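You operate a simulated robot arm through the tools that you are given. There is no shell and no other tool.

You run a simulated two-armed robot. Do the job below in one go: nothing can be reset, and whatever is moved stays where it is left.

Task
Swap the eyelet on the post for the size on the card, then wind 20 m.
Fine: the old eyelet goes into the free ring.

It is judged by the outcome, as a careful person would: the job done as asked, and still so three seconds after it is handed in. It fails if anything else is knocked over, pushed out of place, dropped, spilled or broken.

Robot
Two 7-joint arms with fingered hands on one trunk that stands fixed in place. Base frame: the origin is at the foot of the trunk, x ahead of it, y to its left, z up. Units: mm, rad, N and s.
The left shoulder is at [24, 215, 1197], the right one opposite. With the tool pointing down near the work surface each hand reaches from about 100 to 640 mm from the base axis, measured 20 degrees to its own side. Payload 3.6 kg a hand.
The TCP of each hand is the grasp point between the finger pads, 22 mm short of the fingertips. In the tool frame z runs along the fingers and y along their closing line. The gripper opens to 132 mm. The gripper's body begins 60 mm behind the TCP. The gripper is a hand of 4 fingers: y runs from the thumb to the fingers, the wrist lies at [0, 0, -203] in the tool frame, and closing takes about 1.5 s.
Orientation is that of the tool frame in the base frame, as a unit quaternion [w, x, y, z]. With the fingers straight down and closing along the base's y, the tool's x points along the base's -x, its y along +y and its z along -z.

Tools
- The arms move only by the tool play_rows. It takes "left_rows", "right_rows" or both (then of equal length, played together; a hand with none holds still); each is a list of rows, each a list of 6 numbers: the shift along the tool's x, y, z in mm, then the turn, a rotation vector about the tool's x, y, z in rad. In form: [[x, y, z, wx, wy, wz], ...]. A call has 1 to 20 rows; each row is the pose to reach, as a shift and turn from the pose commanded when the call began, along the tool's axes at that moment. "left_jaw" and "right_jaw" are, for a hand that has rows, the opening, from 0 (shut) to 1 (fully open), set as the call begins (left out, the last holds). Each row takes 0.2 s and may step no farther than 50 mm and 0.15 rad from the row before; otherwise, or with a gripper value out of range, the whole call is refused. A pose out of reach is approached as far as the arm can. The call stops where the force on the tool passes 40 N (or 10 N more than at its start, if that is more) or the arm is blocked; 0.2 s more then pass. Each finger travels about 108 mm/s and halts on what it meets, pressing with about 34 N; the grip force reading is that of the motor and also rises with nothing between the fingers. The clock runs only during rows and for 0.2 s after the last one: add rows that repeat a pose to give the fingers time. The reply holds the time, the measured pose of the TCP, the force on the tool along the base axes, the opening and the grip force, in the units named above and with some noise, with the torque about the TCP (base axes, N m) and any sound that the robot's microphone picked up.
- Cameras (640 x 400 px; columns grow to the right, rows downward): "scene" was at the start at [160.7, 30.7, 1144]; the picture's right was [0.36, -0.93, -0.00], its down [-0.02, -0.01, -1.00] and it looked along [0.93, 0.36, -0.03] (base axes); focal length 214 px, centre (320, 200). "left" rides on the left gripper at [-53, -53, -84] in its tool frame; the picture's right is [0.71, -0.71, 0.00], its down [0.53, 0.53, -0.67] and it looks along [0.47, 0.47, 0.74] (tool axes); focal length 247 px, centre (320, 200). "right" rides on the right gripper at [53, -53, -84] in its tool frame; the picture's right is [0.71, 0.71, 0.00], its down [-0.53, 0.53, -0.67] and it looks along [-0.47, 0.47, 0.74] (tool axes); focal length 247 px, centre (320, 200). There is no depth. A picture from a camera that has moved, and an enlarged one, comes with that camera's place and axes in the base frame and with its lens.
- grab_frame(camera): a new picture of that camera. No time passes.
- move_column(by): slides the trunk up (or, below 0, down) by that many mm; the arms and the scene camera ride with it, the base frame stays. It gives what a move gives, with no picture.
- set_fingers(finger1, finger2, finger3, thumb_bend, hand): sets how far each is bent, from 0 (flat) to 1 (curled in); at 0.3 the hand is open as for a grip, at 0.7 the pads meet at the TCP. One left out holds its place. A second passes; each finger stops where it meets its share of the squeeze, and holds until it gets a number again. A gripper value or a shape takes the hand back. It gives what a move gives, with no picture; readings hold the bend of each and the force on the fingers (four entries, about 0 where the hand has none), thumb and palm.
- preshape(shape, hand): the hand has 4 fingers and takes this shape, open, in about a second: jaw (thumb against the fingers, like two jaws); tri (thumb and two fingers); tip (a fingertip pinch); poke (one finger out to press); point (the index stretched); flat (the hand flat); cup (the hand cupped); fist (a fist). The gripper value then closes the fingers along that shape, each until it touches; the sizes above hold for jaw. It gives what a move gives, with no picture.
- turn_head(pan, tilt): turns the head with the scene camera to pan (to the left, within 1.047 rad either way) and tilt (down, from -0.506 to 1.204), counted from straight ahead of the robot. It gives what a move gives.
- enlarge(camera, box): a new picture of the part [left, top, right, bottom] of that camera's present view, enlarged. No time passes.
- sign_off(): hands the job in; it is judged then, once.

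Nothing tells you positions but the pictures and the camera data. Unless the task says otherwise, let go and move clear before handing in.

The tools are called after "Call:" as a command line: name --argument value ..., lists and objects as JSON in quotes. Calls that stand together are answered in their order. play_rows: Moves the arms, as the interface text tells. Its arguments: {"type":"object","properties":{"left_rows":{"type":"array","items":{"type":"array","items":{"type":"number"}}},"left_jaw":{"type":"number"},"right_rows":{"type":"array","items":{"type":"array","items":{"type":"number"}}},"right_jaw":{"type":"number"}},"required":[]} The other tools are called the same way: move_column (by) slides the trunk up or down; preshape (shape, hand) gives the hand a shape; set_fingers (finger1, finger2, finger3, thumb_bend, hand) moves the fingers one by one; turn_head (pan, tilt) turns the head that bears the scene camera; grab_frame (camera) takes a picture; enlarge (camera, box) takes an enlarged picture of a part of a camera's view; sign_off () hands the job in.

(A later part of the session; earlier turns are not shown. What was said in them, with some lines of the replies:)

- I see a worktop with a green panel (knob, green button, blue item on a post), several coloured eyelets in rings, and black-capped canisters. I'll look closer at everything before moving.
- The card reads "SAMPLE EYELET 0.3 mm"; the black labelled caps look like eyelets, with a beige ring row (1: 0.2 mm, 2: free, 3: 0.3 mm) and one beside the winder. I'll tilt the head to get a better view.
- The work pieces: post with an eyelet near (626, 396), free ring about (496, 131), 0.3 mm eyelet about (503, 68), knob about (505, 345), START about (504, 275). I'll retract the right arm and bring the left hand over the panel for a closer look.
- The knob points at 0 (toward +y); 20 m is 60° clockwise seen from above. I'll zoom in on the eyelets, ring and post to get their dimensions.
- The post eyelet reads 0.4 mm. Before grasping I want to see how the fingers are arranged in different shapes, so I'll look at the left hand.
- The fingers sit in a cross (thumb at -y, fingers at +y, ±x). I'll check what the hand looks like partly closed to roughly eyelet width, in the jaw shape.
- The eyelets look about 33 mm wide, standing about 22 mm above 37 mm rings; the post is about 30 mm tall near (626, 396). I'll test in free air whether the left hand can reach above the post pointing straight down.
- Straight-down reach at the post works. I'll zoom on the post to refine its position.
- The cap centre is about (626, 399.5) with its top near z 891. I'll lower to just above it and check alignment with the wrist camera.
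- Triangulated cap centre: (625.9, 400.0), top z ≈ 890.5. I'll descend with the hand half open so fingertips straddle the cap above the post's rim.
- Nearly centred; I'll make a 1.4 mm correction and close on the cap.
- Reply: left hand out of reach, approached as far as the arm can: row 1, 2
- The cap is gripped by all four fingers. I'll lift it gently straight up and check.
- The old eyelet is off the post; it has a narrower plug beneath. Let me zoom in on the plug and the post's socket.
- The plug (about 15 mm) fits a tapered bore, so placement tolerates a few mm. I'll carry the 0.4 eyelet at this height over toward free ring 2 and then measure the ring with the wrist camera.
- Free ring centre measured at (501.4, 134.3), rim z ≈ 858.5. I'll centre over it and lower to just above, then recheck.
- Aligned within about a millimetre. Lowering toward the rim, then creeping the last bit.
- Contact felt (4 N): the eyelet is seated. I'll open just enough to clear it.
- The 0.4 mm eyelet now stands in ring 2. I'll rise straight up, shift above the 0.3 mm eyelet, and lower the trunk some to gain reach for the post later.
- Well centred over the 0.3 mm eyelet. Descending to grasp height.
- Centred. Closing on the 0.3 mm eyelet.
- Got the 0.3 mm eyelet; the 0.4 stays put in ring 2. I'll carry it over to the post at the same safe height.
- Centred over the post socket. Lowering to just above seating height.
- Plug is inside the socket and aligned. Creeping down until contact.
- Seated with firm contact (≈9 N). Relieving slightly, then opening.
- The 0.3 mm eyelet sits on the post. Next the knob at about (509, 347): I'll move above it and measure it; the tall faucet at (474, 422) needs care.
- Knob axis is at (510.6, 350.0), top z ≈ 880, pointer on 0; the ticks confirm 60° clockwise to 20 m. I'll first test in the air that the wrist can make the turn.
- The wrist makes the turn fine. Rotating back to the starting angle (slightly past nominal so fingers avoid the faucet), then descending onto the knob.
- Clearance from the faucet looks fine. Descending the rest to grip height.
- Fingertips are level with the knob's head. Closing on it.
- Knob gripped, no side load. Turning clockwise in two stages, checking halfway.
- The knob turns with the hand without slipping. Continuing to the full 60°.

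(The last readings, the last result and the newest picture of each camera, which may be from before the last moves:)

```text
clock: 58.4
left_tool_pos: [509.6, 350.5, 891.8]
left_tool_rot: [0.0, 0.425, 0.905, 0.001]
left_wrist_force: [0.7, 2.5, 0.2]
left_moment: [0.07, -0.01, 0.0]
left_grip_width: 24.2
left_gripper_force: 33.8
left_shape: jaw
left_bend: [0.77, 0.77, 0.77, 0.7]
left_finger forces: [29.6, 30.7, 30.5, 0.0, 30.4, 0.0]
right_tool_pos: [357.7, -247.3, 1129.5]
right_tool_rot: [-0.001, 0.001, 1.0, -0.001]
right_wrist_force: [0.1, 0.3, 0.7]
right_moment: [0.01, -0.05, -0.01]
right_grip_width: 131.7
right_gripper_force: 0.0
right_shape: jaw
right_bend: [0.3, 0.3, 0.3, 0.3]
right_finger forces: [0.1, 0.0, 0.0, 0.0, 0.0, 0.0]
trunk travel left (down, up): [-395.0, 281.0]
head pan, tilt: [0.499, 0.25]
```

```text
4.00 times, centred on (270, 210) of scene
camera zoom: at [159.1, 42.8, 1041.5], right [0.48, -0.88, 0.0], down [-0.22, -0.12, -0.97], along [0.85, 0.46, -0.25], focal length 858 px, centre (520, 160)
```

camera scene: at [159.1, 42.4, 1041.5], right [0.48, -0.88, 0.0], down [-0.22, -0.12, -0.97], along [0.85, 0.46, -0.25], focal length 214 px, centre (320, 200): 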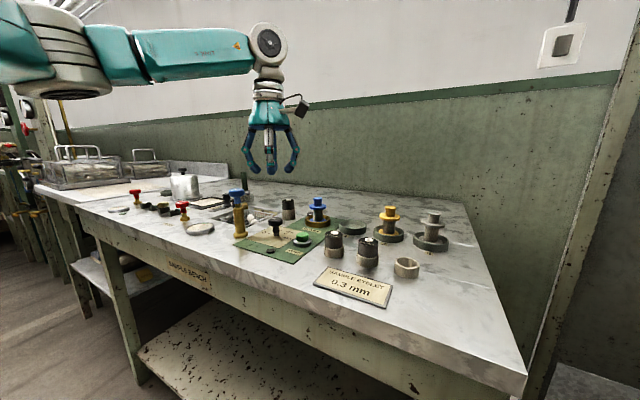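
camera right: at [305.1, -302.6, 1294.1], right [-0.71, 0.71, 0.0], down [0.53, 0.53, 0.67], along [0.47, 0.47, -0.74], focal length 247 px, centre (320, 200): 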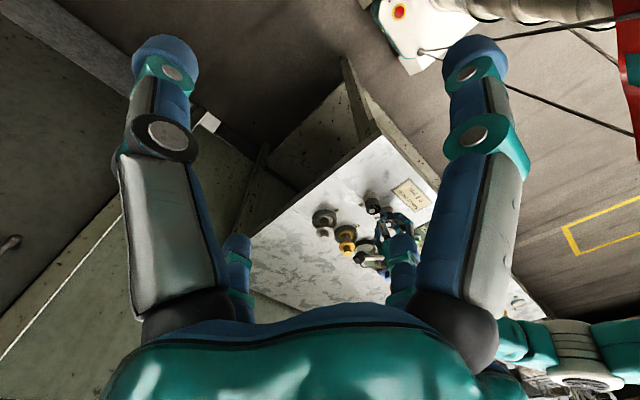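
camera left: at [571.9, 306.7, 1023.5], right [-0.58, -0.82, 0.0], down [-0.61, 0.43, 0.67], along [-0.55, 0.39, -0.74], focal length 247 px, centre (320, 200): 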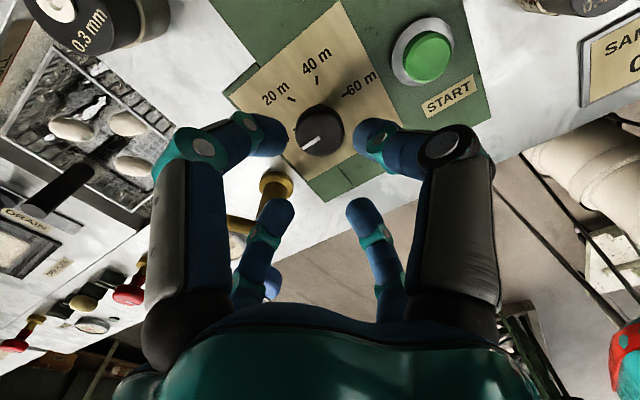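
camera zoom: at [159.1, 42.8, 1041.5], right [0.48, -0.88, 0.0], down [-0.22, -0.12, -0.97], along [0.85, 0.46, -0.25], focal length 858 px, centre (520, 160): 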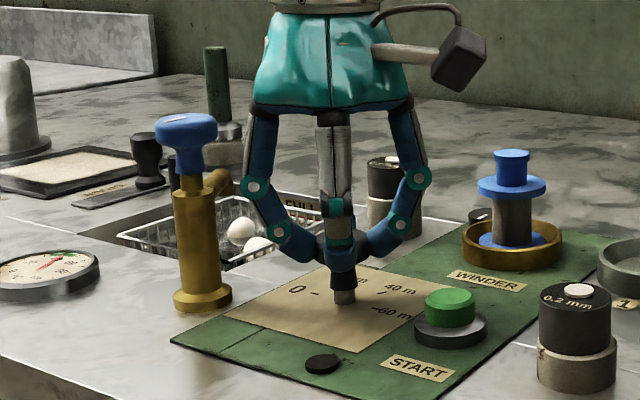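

Turned a full 60°. Releasing the knob and rising straight up to check the pointer.

Call:
play_rows --left_rows '[[0, 0, 0, 0, 0, 0], [0, 0, 0, 0, 0, 0], [0, 0, 0, 0, 0, 0], [0, 0, 0, 0, 0, 0]]' --left_jaw 0.38

Call:
play_rows --left_rows '[[0, 0, -10, 0, 0, 0], [0, 0, -25, 0, 0, 0], [0, 0, -50, 0, 0, 0], [0, 0, -75, 0, 0, 0], [0, 0, -100, 0, 0, 0], [0, 0, -120, 0, 0, 0], [0, 0, -120, 0, 0, 0]]'

Call:
grab_frame --camera "left"

Call:
enlarge --camera "left" --box '[250, 40, 390, 150]'

Call:
enlarge --camera "scene" --box '[225, 170, 335, 270]'

```text
clock: 59.4
left_tool_pos: [510.5, 349.4, 892.6]
left_tool_rot: [-0.001, 0.426, 0.905, -0.001]
left_wrist_force: [0.2, -0.3, 0.3]
left_moment: [0.01, -0.02, -0.02]
left_grip_width: 49.8
left_gripper_force: 0.1
left_shape: jaw
left_bend: [0.42, 0.42, 0.42, 0.7]
left_finger forces: [0.0, 0.0, 0.0, 0.0, 0.1, 0.1]
right_tool_pos: [357.4, -249.3, 1129.3]
right_tool_rot: [0.0, 0.002, 1.0, 0.001]
right_wrist_force: [0.4, -0.3, -0.7]
right_moment: [-0.01, 0.01, 0.03]
right_grip_width: 131.9
right_gripper_force: 0.1
right_shape: jaw
right_bend: [0.3, 0.3, 0.3, 0.3]
right_finger forces: [0.0, 0.1, 0.0, 0.0, 0.0, 0.0]
trunk travel left (down, up): [-395.0, 281.0]
head pan, tilt: [0.499, 0.25]
```

```text
clock: 61.0
left_tool_pos: [509.7, 349.7, 1011.6]
left_tool_rot: [0.0, 0.425, 0.905, -0.001]
left_wrist_force: [0.5, 0.0, -0.1]
left_moment: [-0.01, -0.01, -0.03]
left_grip_width: 50.0
left_gripper_force: 0.0
left_shape: jaw
left_bend: [0.42, 0.42, 0.42, 0.7]
left_finger forces: [0.1, 0.0, 0.0, 0.0, 0.0, 0.0]
right_tool_pos: [357.7, -249.7, 1130.2]
right_tool_rot: [-0.001, 0.001, 1.0, 0.0]
right_wrist_force: [0.4, 0.5, -0.8]
right_moment: [-0.03, 0.02, 0.04]
right_grip_width: 131.9
right_gripper_force: 0.0
right_shape: jaw
right_bend: [0.3, 0.3, 0.3, 0.3]
right_finger forces: [0.1, 0.0, 0.1, 0.0, 0.0, 0.0]
trunk travel left (down, up): [-395.0, 281.0]
head pan, tilt: [0.499, 0.25]
```

```text
taken
camera left: at [503.7, 275.2, 1094.4], right [-1.0, 0.09, 0.0], down [0.07, 0.74, 0.67], along [0.06, 0.67, -0.74], focal length 247 px, centre (320, 200)
```

left: 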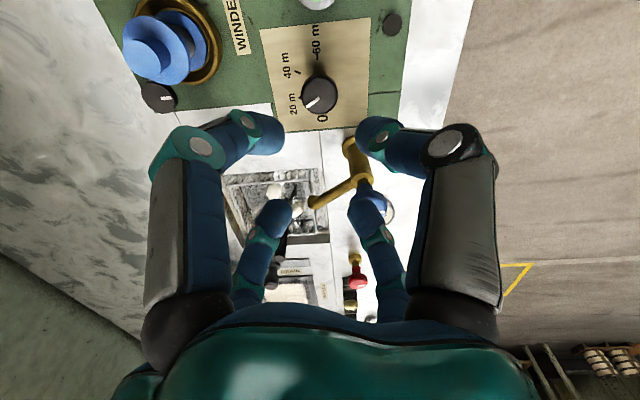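

```text
3.64 times, centred on (320, 95) of left
camera zoom: at [503.7, 275.2, 1094.4], right [-1.0, 0.09, 0.0], down [0.07, 0.74, 0.67], along [0.06, 0.67, -0.74], focal length 898 px, centre (320, 582)
```

zoom: 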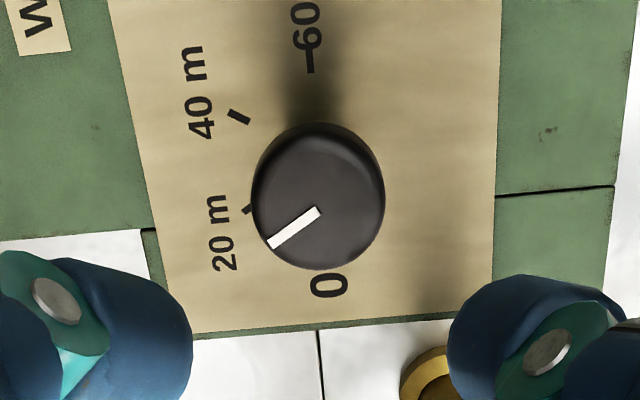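

```text
4.00 times, centred on (280, 220) of scene
camera zoom: at [159.2, 42.5, 1041.5], right [0.48, -0.88, 0.0], down [-0.22, -0.12, -0.97], along [0.85, 0.46, -0.25], focal length 858 px, centre (480, 120)
```

zoom: 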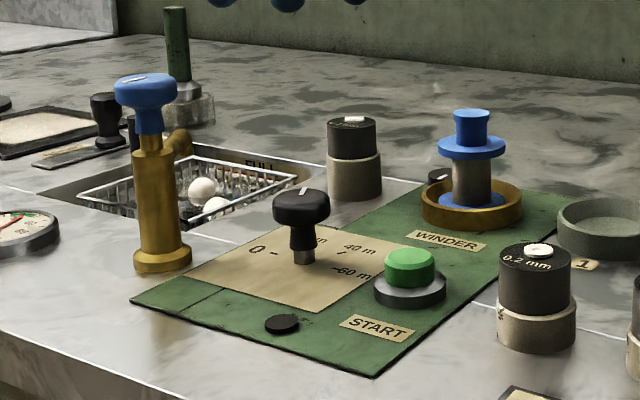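

The pointer is at 29.5° — right on 20 m. Next I rotate back to neutral, shift above START, and take the poke shape.

Call:
play_rows --left_rows '[[0, 0, 0, 0, 0, -0.14], [0, 0, 0, 0, 0, -0.28], [0, 0, 0, 0, 0, -0.42], [0, 0, 0, 0, 0, -0.56], [0, 0, 0, 0, 0, -0.7], [0, 0, 0, 0, 0, -0.82], [0, 0, 0, 0, 0, -0.878], [0, 0, 0, 0, 0, -0.878]]'

Call:
play_rows --left_rows '[[0, -25, 0, 0, 0, 0], [3, -50, 0, 0, 0, 0], [5, -72, 0, 0, 0, 0], [5, -72, 0, 0, 0, 0]]'

Call:
preshape --hand "left" --shape "poke"

Call:
grab_frame --camera "left"

Call:
enlarge --camera "scene" --box '[230, 80, 350, 260]'

```text
clock: 62.8
left_tool_pos: [509.4, 349.3, 1010.9]
left_tool_rot: [-0.001, -0.002, 1.0, 0.0]
left_wrist_force: [-0.1, 1.3, -0.1]
left_moment: [0.0, 0.02, 0.0]
left_grip_width: 49.8
left_gripper_force: 0.1
left_shape: jaw
left_bend: [0.42, 0.42, 0.42, 0.7]
left_finger forces: [0.1, 0.0, 0.0, 0.0, 0.0, 0.0]
right_tool_pos: [358.7, -249.8, 1129.9]
right_tool_rot: [-0.001, 0.002, 1.0, 0.0]
right_wrist_force: [-0.3, -0.2, 0.1]
right_moment: [0.0, -0.03, 0.05]
right_grip_width: 132.0
right_gripper_force: 0.0
right_shape: jaw
right_bend: [0.3, 0.3, 0.3, 0.3]
right_finger forces: [0.1, 0.1, 0.0, 0.0, 0.1, 0.1]
trunk travel left (down, up): [-395.0, 281.0]
head pan, tilt: [0.499, 0.25]
```

```text
clock: 63.8
left_tool_pos: [505.3, 276.9, 1012.5]
left_tool_rot: [0.0, -0.001, 1.0, 0.0]
left_wrist_force: [0.3, -0.7, 0.1]
left_moment: [0.0, 0.02, -0.02]
left_grip_width: 49.8
left_gripper_force: 0.0
left_shape: jaw
left_bend: [0.42, 0.42, 0.42, 0.7]
left_finger forces: [0.0, 0.1, 0.0, 0.0, 0.0, 0.1]
right_tool_pos: [358.8, -248.5, 1130.4]
right_tool_rot: [0.001, 0.001, 1.0, 0.001]
right_wrist_force: [0.7, -0.6, 0.0]
right_moment: [0.01, 0.01, 0.02]
right_grip_width: 131.6
right_gripper_force: 0.1
right_shape: jaw
right_bend: [0.3, 0.3, 0.3, 0.3]
right_finger forces: [0.1, 0.0, 0.0, 0.0, 0.0, 0.0]
trunk travel left (down, up): [-395.0, 281.0]
head pan, tilt: [0.499, 0.25]
```

```text
clock: 64.7
left_tool_pos: [504.6, 277.6, 1011.3]
left_tool_rot: [-0.001, -0.001, 1.0, 0.0]
left_wrist_force: [0.2, 0.1, 0.2]
left_moment: [0.02, 0.0, 0.02]
left_grip_width: 0.2
left_gripper_force: 0.0
left_shape: poke
left_bend: [1.0, 1.0, 1.0, 0.91]
left_finger forces: [0.1, 0.1, 0.0, 0.0, 0.0, 0.0]
right_tool_pos: [358.2, -249.0, 1130.1]
right_tool_rot: [0.0, 0.001, 1.0, 0.0]
right_wrist_force: [-1.0, 0.4, 0.3]
right_moment: [0.02, 0.0, 0.04]
right_grip_width: 131.9
right_gripper_force: 0.0
right_shape: jaw
right_bend: [0.3, 0.3, 0.3, 0.3]
right_finger forces: [0.0, 0.0, 0.0, 0.0, 0.0, 0.0]
trunk travel left (down, up): [-395.0, 281.0]
head pan, tilt: [0.499, 0.25]
```

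```text
taken
camera left: at [559.1, 224.8, 1094.8], right [-0.71, -0.71, 0.0], down [-0.53, 0.53, 0.67], along [-0.47, 0.47, -0.74], focal length 247 px, centre (320, 200)
```

left: 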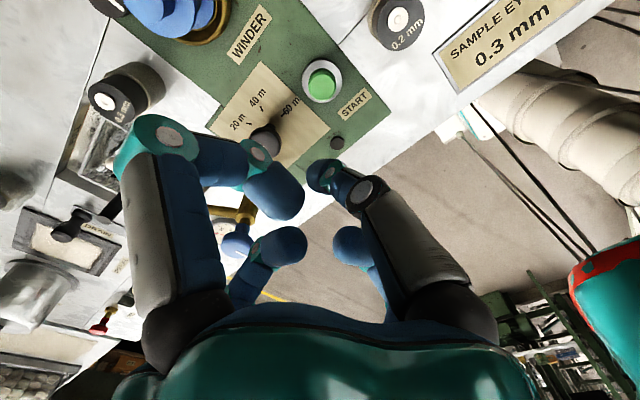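

```text
2.22 times, centred on (290, 170) of scene
camera zoom: at [159.1, 42.4, 1041.5], right [0.48, -0.88, 0.0], down [-0.22, -0.12, -0.97], along [0.85, 0.46, -0.25], focal length 477 px, centre (387, 267)
```

zoom: 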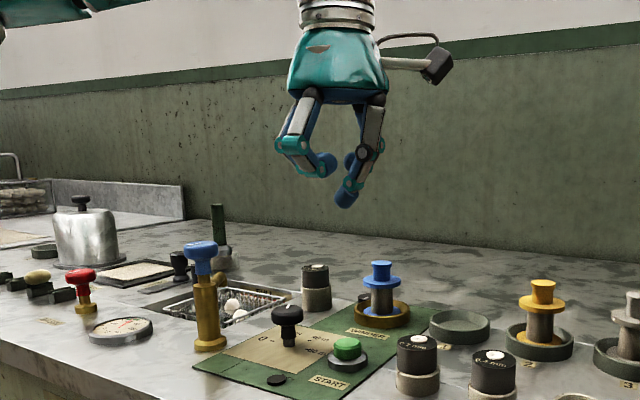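

The poke fingertip lies right on the tool axis about 22 mm below the TCP. I'll measure the button precisely.

Call:
enlarge --camera "left" --box '[270, 40, 370, 130]'

Call:
enlarge --camera "scene" --box '[280, 220, 330, 260]'

```text
4.44 times, centred on (320, 85) of left
camera zoom: at [559.1, 224.8, 1094.8], right [-0.71, -0.71, 0.0], down [-0.53, 0.53, 0.67], along [-0.47, 0.47, -0.74], focal length 1098 px, centre (320, 711)
```

zoom: 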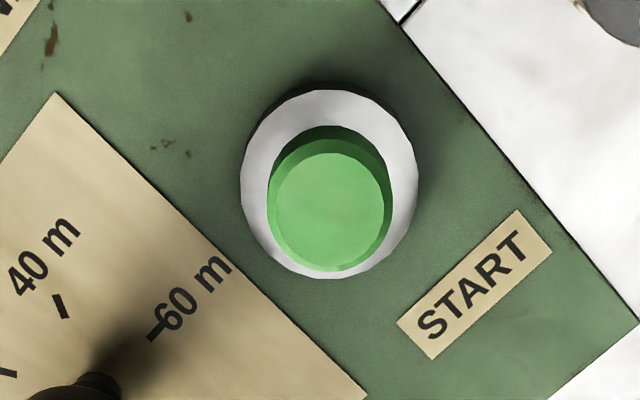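

```text
10.00 times, centred on (305, 240) of scene
camera zoom: at [159.1, 42.4, 1041.5], right [0.48, -0.88, 0.0], down [-0.22, -0.12, -0.97], along [0.85, 0.46, -0.25], focal length 2145 px, centre (470, -200)
```

zoom: 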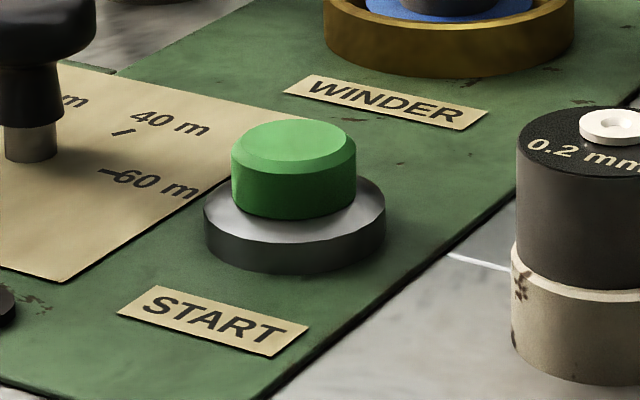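

Button centre about (506.8, 274.4), top near z 862–868. Lowering the poke finger to just above it, then pressing gently.

Call:
play_rows --left_rows '[[-0.7, -3.4, 20, 0, 0, 0], [-0.7, -3.4, 45, 0, 0, 0], [-0.7, -3.4, 70, 0, 0, 0], [-0.7, -3.4, 90, 0, 0, 0], [-0.7, -3.4, 105, 0, 0, 0], [-0.7, -3.4, 113, 0, 0, 0], [-0.7, -3.4, 113, 0, 0, 0]]'

Call:
grab_frame --camera "left"

Call:
enlarge --camera "scene" --box '[260, 190, 330, 260]'

```text
clock: 66.3
left_tool_pos: [506.0, 275.3, 898.7]
left_tool_rot: [-0.001, -0.001, 1.0, 0.0]
left_wrist_force: [-0.1, -0.3, -0.4]
left_moment: [0.03, 0.0, 0.0]
left_grip_width: 0.0
left_gripper_force: 0.0
left_shape: poke
left_bend: [1.0, 1.0, 1.0, 0.91]
left_finger forces: [0.0, 0.1, 0.1, 0.0, 0.0, 0.1]
right_tool_pos: [357.5, -248.9, 1129.3]
right_tool_rot: [-0.001, 0.001, 1.0, 0.001]
right_wrist_force: [-0.7, -0.7, -0.4]
right_moment: [0.02, 0.0, 0.01]
right_grip_width: 131.9
right_gripper_force: 0.0
right_shape: jaw
right_bend: [0.3, 0.3, 0.3, 0.3]
right_finger forces: [0.1, 0.1, 0.0, 0.1, 0.0, 0.0]
trunk travel left (down, up): [-395.0, 281.0]
head pan, tilt: [0.499, 0.25]
```

```text
taken
camera left: at [559.5, 221.9, 981.3], right [-0.71, -0.71, 0.0], down [-0.53, 0.53, 0.67], along [-0.47, 0.47, -0.74], focal length 247 px, centre (320, 200)
```

left: 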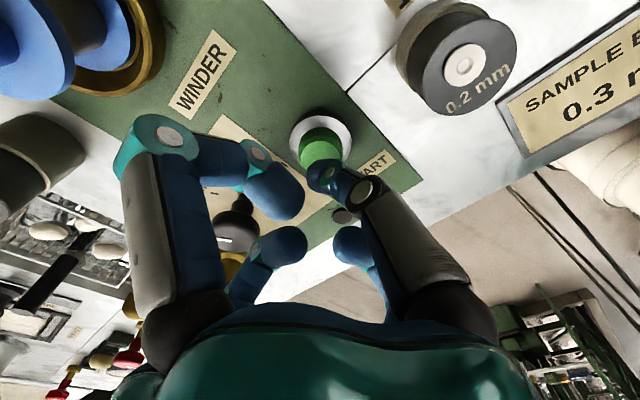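

```text
5.71 times, centred on (295, 225) of scene
camera zoom: at [159.1, 42.4, 1041.5], right [0.48, -0.88, 0.0], down [-0.22, -0.12, -0.97], along [0.85, 0.46, -0.25], focal length 1226 px, centre (463, 57)
```

zoom: 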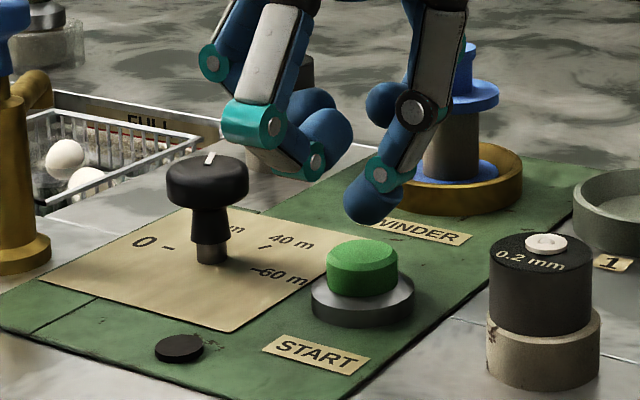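

Call:
play_rows --left_rows '[[0, 1, 5, 0, 0, 0], [0, 1, 8, 0, 0, 0], [0, 1, 9, 0, 0, 0], [0, 1, 10, 0, 0, 0]]'

Call:
enlarge --camera "scene" --box '[280, 200, 330, 260]'

```text
clock: 67.3
left_tool_pos: [505.7, 275.0, 888.7]
left_tool_rot: [0.0, -0.001, 1.0, 0.0]
left_wrist_force: [-0.1, -0.4, -0.3]
left_moment: [-0.05, -0.02, -0.01]
left_grip_width: 0.1
left_gripper_force: 0.1
left_shape: poke
left_bend: [1.0, 1.0, 1.0, 0.91]
left_finger forces: [0.1, 0.0, 0.1, 0.0, 0.0, 0.0]
right_tool_pos: [357.8, -249.0, 1130.2]
right_tool_rot: [-0.001, 0.0, 1.0, 0.0]
right_wrist_force: [0.8, 0.0, -0.5]
right_moment: [-0.02, -0.01, 0.0]
right_grip_width: 131.6
right_gripper_force: 0.1
right_shape: jaw
right_bend: [0.3, 0.3, 0.3, 0.3]
right_finger forces: [0.0, 0.1, 0.1, 0.1, 0.0, 0.0]
trunk travel left (down, up): [-395.0, 281.0]
head pan, tilt: [0.499, 0.25]
```

```text
6.67 times, centred on (305, 230) of scene
camera zoom: at [159.1, 42.4, 1041.5], right [0.48, -0.88, 0.0], down [-0.22, -0.12, -0.97], along [0.85, 0.46, -0.25], focal length 1430 px, centre (420, 0)
```

zoom: 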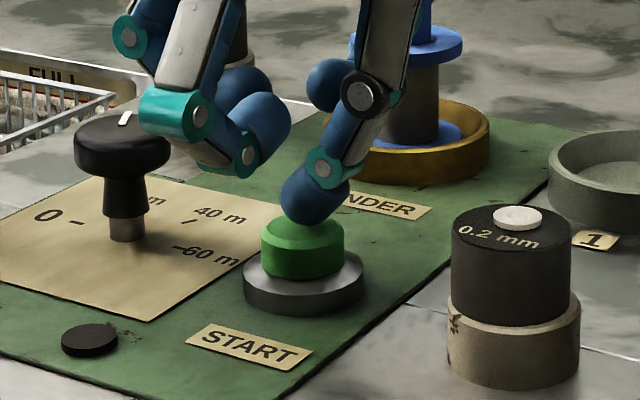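

Call:
play_rows --left_rows '[[0, 0, 1, 0, 0, 0], [0, 0, 2, 0, 0, 0], [0, 0, 2, 0, 0, 0]]'

Call:
play_rows --left_rows '[[0, 0, 1, 0, 0, 0], [0, 0, 2, 0, 0, 0], [0, 0, 2, 0, 0, 0]]'

Call:
enlarge --camera "scene" --box '[280, 200, 330, 260]'

```text
clock: 68.1
left_tool_pos: [506.0, 274.9, 886.5]
left_tool_rot: [-0.001, -0.001, 1.0, -0.001]
left_wrist_force: [0.2, 0.5, 0.0]
left_moment: [0.0, -0.03, -0.01]
left_grip_width: 0.0
left_gripper_force: 0.1
left_shape: poke
left_bend: [1.0, 1.0, 1.0, 0.91]
left_finger forces: [0.0, 0.0, 0.1, 0.0, 0.1, 0.1]
right_tool_pos: [358.0, -249.3, 1131.0]
right_tool_rot: [-0.001, 0.002, 1.0, 0.0]
right_wrist_force: [0.9, -0.7, 1.0]
right_moment: [0.0, 0.02, 0.02]
right_grip_width: 132.0
right_gripper_force: 0.0
right_shape: jaw
right_bend: [0.3, 0.3, 0.3, 0.3]
right_finger forces: [0.0, 0.1, 0.0, 0.0, 0.1, 0.1]
trunk travel left (down, up): [-395.0, 281.0]
head pan, tilt: [0.499, 0.25]
```

```text
clock: 68.9
left_tool_pos: [505.4, 274.6, 884.6]
left_tool_rot: [0.0, -0.001, 1.0, 0.0]
left_wrist_force: [-0.2, -0.7, 1.3]
left_moment: [-0.02, 0.04, -0.02]
left_grip_width: 0.2
left_gripper_force: 0.0
left_shape: poke
left_bend: [1.0, 1.0, 1.0, 0.91]
left_finger forces: [0.0, 0.1, 0.0, 0.0, 1.0, 0.0]
right_tool_pos: [358.3, -249.4, 1130.4]
right_tool_rot: [0.0, 0.0, 1.0, -0.001]
right_wrist_force: [0.1, -0.8, 0.0]
right_moment: [-0.02, -0.01, -0.01]
right_grip_width: 131.8
right_gripper_force: 0.0
right_shape: jaw
right_bend: [0.3, 0.3, 0.3, 0.3]
right_finger forces: [0.1, 0.0, 0.1, 0.0, 0.0, 0.1]
trunk travel left (down, up): [-395.0, 281.0]
head pan, tilt: [0.499, 0.25]
```

```text
6.67 times, centred on (305, 230) of scene
camera zoom: at [159.1, 42.4, 1041.5], right [0.48, -0.88, 0.0], down [-0.22, -0.12, -0.97], along [0.85, 0.46, -0.25], focal length 1430 px, centre (420, 0)
```

zoom: 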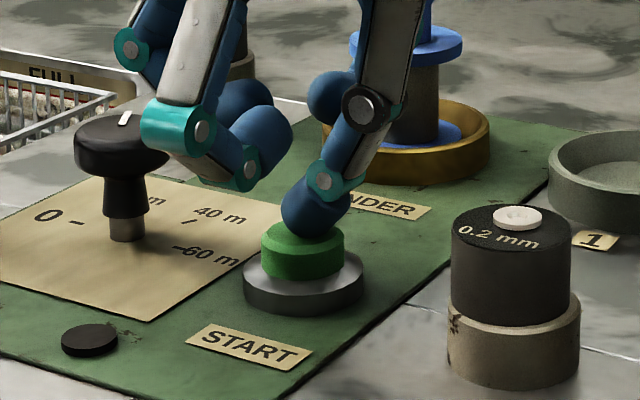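

Contact begins (1 N). Pressing further in small steps.

Call:
play_rows --left_rows '[[0, 0, 1, 0, 0, 0], [0, 0, 2, 0, 0, 0], [0, 0, 2.5, 0, 0, 0], [0, 0, 2.5, 0, 0, 0]]'

Call:
enlarge --camera "scene" --box '[270, 190, 340, 260]'

```text
clock: 69.9
left_tool_pos: [505.7, 276.2, 881.7]
left_tool_rot: [0.0, -0.001, 1.0, 0.0]
left_wrist_force: [-0.3, 0.0, 1.4]
left_moment: [-0.01, 0.0, 0.01]
left_grip_width: 0.2
left_gripper_force: 0.1
left_shape: poke
left_bend: [1.0, 1.0, 1.0, 0.91]
left_finger forces: [0.0, 0.0, 0.0, 0.1, 2.0, 0.1]
right_tool_pos: [358.1, -249.0, 1130.0]
right_tool_rot: [0.0, 0.002, 1.0, 0.0]
right_wrist_force: [-1.2, -0.4, -0.6]
right_moment: [0.01, -0.01, -0.01]
right_grip_width: 131.9
right_gripper_force: 0.1
right_shape: jaw
right_bend: [0.3, 0.3, 0.3, 0.3]
right_finger forces: [0.0, 0.0, 0.1, 0.0, 0.1, 0.1]
trunk travel left (down, up): [-395.0, 281.0]
head pan, tilt: [0.499, 0.25]
heard: click
```

```text
5.71 times, centred on (305, 225) of scene
camera zoom: at [159.0, 42.3, 1041.5], right [0.48, -0.88, 0.0], down [-0.22, -0.12, -0.97], along [0.85, 0.46, -0.25], focal length 1226 px, centre (406, 57)
```

zoom: 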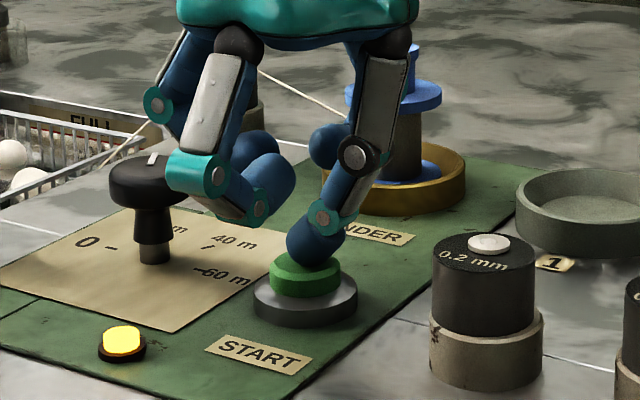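

START clicked, the lamp lit and a thread now runs from the basin through the eyelet to the spool. I'll lift the finger straight up, clear of the thread.

Call:
play_rows --left_rows '[[0, 0, -3, 0, 0, 0], [0, 0, -8, 0, 0, 0], [0, 0, -20, 0, 0, 0], [0, 0, -45, 0, 0, 0], [0, 0, -75, 0, 0, 0], [0, 0, -110, 0, 0, 0], [0, 0, -140, 0, 0, 0]]'

Call:
grab_frame --camera "scene"

Call:
enlarge --camera "scene" --box '[220, 170, 340, 270]'

Call:
grab_frame --camera "left"

```text
clock: 71.5
left_tool_pos: [504.9, 274.8, 1023.7]
left_tool_rot: [-0.001, -0.001, 1.0, 0.0]
left_wrist_force: [-0.5, -0.6, -0.7]
left_moment: [0.01, -0.01, -0.02]
left_grip_width: 0.0
left_gripper_force: 0.0
left_shape: poke
left_bend: [1.0, 1.0, 1.0, 0.91]
left_finger forces: [0.1, 0.0, 0.0, 0.0, 0.1, 0.0]
right_tool_pos: [357.8, -249.7, 1131.4]
right_tool_rot: [-0.001, 0.001, 1.0, 0.0]
right_wrist_force: [0.5, -0.1, -0.3]
right_moment: [-0.02, 0.02, 0.0]
right_grip_width: 131.9
right_gripper_force: 0.0
right_shape: jaw
right_bend: [0.3, 0.3, 0.3, 0.3]
right_finger forces: [0.0, 0.0, 0.0, 0.1, 0.0, 0.1]
trunk travel left (down, up): [-395.0, 281.0]
head pan, tilt: [0.499, 0.25]
```

```text
taken
camera scene: at [159.0, 42.3, 1041.5], right [0.48, -0.88, 0.0], down [-0.22, -0.12, -0.97], along [0.85, 0.46, -0.25], focal length 214 px, centre (320, 200)
```

scene: 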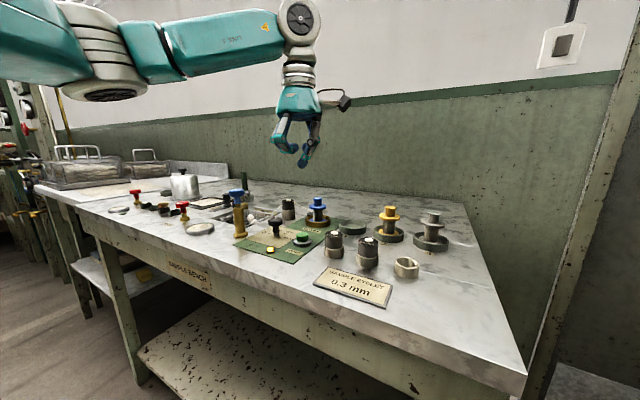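

```text
4.00 times, centred on (280, 220) of scene
camera zoom: at [159.0, 42.3, 1041.5], right [0.48, -0.88, 0.0], down [-0.22, -0.12, -0.97], along [0.85, 0.46, -0.25], focal length 858 px, centre (480, 120)
```

zoom: 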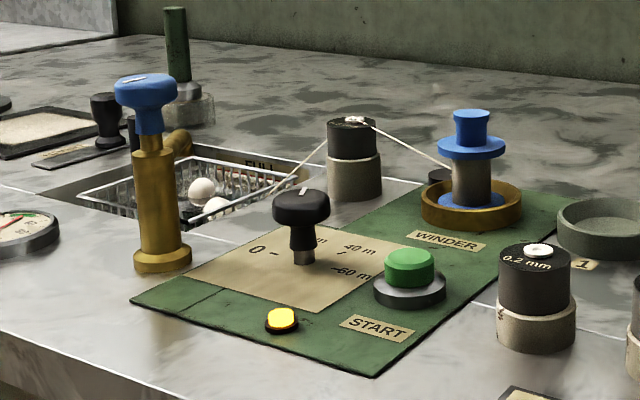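

```text
taken
camera left: at [559.1, 222.3, 1105.4], right [-0.71, -0.71, 0.0], down [-0.53, 0.53, 0.67], along [-0.47, 0.47, -0.74], focal length 247 px, centre (320, 200)
```

left: 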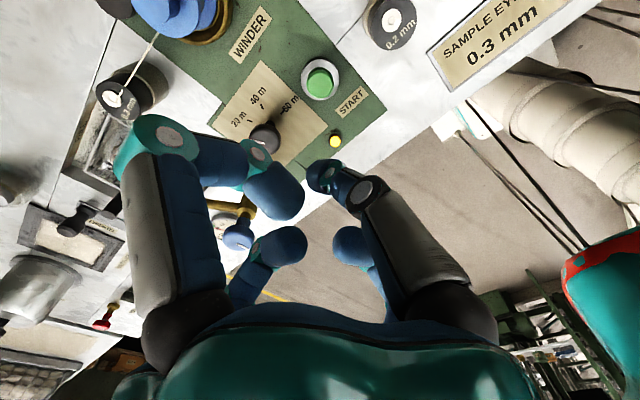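

The winding is running with the lamp lit. I'll move the hand back clear and wait for it to finish before handing in.

Call:
play_rows --left_rows '[[10, 3, -15, 0, 0, 0], [30, 8, -35, 0, 0, 0], [50, 15, -55, 0, 0, 0], [70, 20, -70, 0, 0, 0], [90, 25, -80, 0, 0, 0], [110, 30, -90, 0, 0, 0], [130, 30, -100, 0, 0, 0], [130, 30, -100, 0, 0, 0], [130, 30, -100, 0, 0, 0], [130, 30, -100, 0, 0, 0], [130, 30, -100, 0, 0, 0], [130, 30, -100, 0, 0, 0], [130, 30, -100, 0, 0, 0], [130, 30, -100, 0, 0, 0], [130, 30, -100, 0, 0, 0]]'

Call:
enlarge --camera "scene" --box '[220, 170, 340, 270]'

```text
clock: 74.7
left_tool_pos: [376.3, 305.2, 1121.6]
left_tool_rot: [0.0, -0.001, 1.0, 0.0]
left_wrist_force: [-1.1, -0.3, -0.1]
left_moment: [0.0, 0.01, 0.01]
left_grip_width: 0.0
left_gripper_force: 0.1
left_shape: poke
left_bend: [1.0, 1.0, 1.0, 0.91]
left_finger forces: [0.1, 0.0, 0.1, 0.0, 0.0, 0.0]
right_tool_pos: [357.0, -248.8, 1130.4]
right_tool_rot: [0.0, 0.001, 1.0, 0.0]
right_wrist_force: [0.0, 0.3, 0.2]
right_moment: [-0.02, 0.02, 0.01]
right_grip_width: 132.0
right_gripper_force: 0.0
right_shape: jaw
right_bend: [0.3, 0.3, 0.3, 0.3]
right_finger forces: [0.0, 0.1, 0.0, 0.0, 0.0, 0.0]
trunk travel left (down, up): [-395.0, 281.0]
head pan, tilt: [0.499, 0.25]
```

```text
4.00 times, centred on (280, 220) of scene
camera zoom: at [159.0, 42.4, 1041.5], right [0.48, -0.88, 0.0], down [-0.22, -0.12, -0.97], along [0.85, 0.46, -0.25], focal length 858 px, centre (480, 120)
```

zoom: 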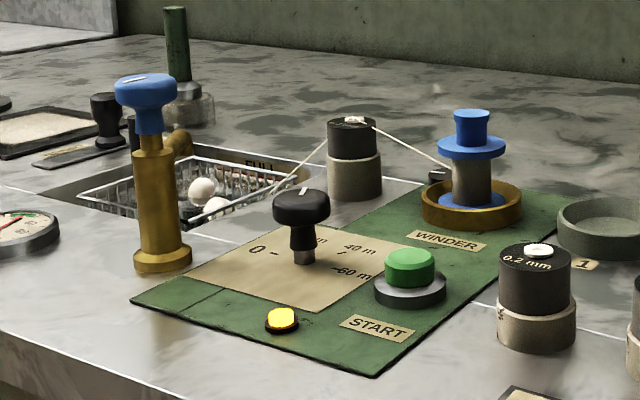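

Still winding. Waiting more and watching the lamp and the little counter dial.

Call:
play_rows --left_rows '[[0, 0, 0, 0, 0, 0], [0, 0, 0, 0, 0, 0], [0, 0, 0, 0, 0, 0], [0, 0, 0, 0, 0, 0], [0, 0, 0, 0, 0, 0], [0, 0, 0, 0, 0, 0], [0, 0, 0, 0, 0, 0], [0, 0, 0, 0, 0, 0], [0, 0, 0, 0, 0, 0], [0, 0, 0, 0, 0, 0], [0, 0, 0, 0, 0, 0], [0, 0, 0, 0, 0, 0], [0, 0, 0, 0, 0, 0], [0, 0, 0, 0, 0, 0], [0, 0, 0, 0, 0, 0], [0, 0, 0, 0, 0, 0], [0, 0, 0, 0, 0, 0], [0, 0, 0, 0, 0, 0], [0, 0, 0, 0, 0, 0], [0, 0, 0, 0, 0, 0]]'

Call:
enlarge --camera "scene" --box '[220, 170, 340, 270]'

Call:
enlarge --camera "scene" --box '[295, 190, 345, 230]'

```text
clock: 78.9
left_tool_pos: [375.8, 305.1, 1122.0]
left_tool_rot: [-0.001, -0.001, 1.0, 0.0]
left_wrist_force: [0.2, 0.4, 0.4]
left_moment: [0.01, 0.03, 0.0]
left_grip_width: 0.0
left_gripper_force: 0.0
left_shape: poke
left_bend: [1.0, 1.0, 1.0, 0.91]
left_finger forces: [0.0, 0.0, 0.0, 0.0, 0.0, 0.1]
right_tool_pos: [356.3, -248.5, 1129.0]
right_tool_rot: [-0.001, 0.001, 1.0, 0.0]
right_wrist_force: [0.4, 0.1, -1.1]
right_moment: [-0.02, 0.01, 0.01]
right_grip_width: 131.8
right_gripper_force: 0.0
right_shape: jaw
right_bend: [0.3, 0.3, 0.3, 0.3]
right_finger forces: [0.0, 0.0, 0.1, 0.0, 0.0, 0.0]
trunk travel left (down, up): [-395.0, 281.0]
head pan, tilt: [0.499, 0.25]
```

```text
4.00 times, centred on (280, 220) of scene
camera zoom: at [159.0, 42.4, 1041.5], right [0.48, -0.88, 0.0], down [-0.22, -0.12, -0.97], along [0.85, 0.46, -0.25], focal length 858 px, centre (480, 120)
```

zoom: 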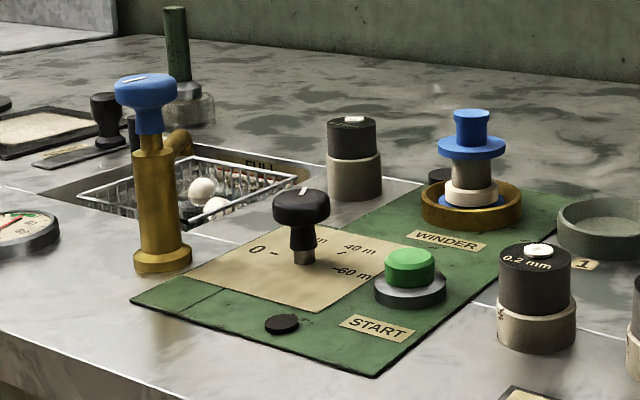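

```text
10.00 times, centred on (320, 210) of scene
camera zoom: at [159.0, 42.4, 1041.5], right [0.48, -0.88, 0.0], down [-0.22, -0.12, -0.97], along [0.85, 0.46, -0.25], focal length 2145 px, centre (320, 100)
```

zoom: 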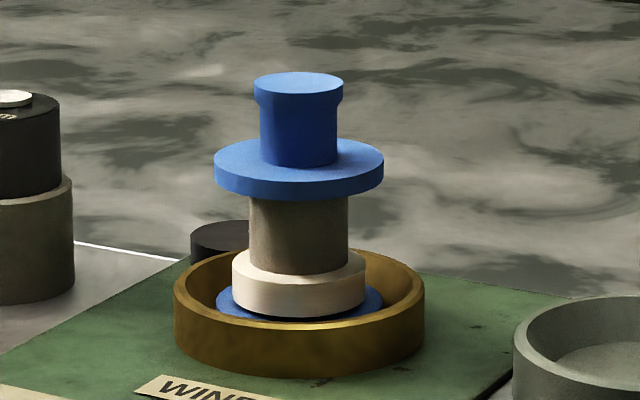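

Winding finished: the lamp is out and a band of thread is on the spool. One last overall check of the eyelets and surroundings.

Call:
enlarge --camera "scene" --box '[270, 180, 460, 310]'

Call:
enlarge --camera "scene" --box '[80, 150, 300, 270]'

```text
3.08 times, centred on (365, 245) of scene
camera zoom: at [159.0, 42.4, 1041.5], right [0.48, -0.88, 0.0], down [-0.22, -0.12, -0.97], along [0.85, 0.46, -0.25], focal length 660 px, centre (182, 62)
```

zoom: 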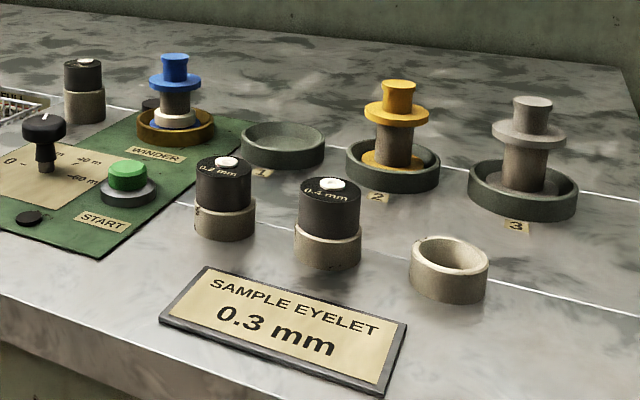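

```text
2.91 times, centred on (190, 210) of scene
camera zoom: at [159.0, 42.4, 1041.5], right [0.48, -0.88, 0.0], down [-0.22, -0.12, -0.97], along [0.85, 0.46, -0.25], focal length 624 px, centre (698, 171)
```

zoom: 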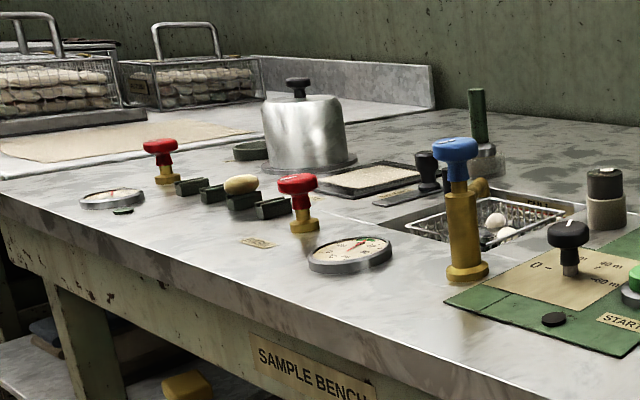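

The 0.3 mm eyelet is on the post, the old 0.4 mm one stands in ring 2, and the 20 m winding has finished. Nothing else has moved and both hands are clear, so I'm handing in.

Call:
sign_off

```text
The job is handed in.
```

The job is done and handed in. The 0.3 mm eyelet from the card is on the post, and the old 0.4 mm eyelet is in the ring that was free, ring 2.

I turned the winder knob from 0 to 20 m and pressed START. It clicked, the lamp came on and thread ran from the basin through the new eyelet to the blue spool. About nine seconds later the lamp was off and there was a band of thread on the spool. I take that as the full 20 m, though there is no length reading to confirm it.

Nothing else on the bench looked moved in the last pictures. Ring 3, where the 0.3 mm eyelet came from, is now empty, and the knob is still set to 20 m.
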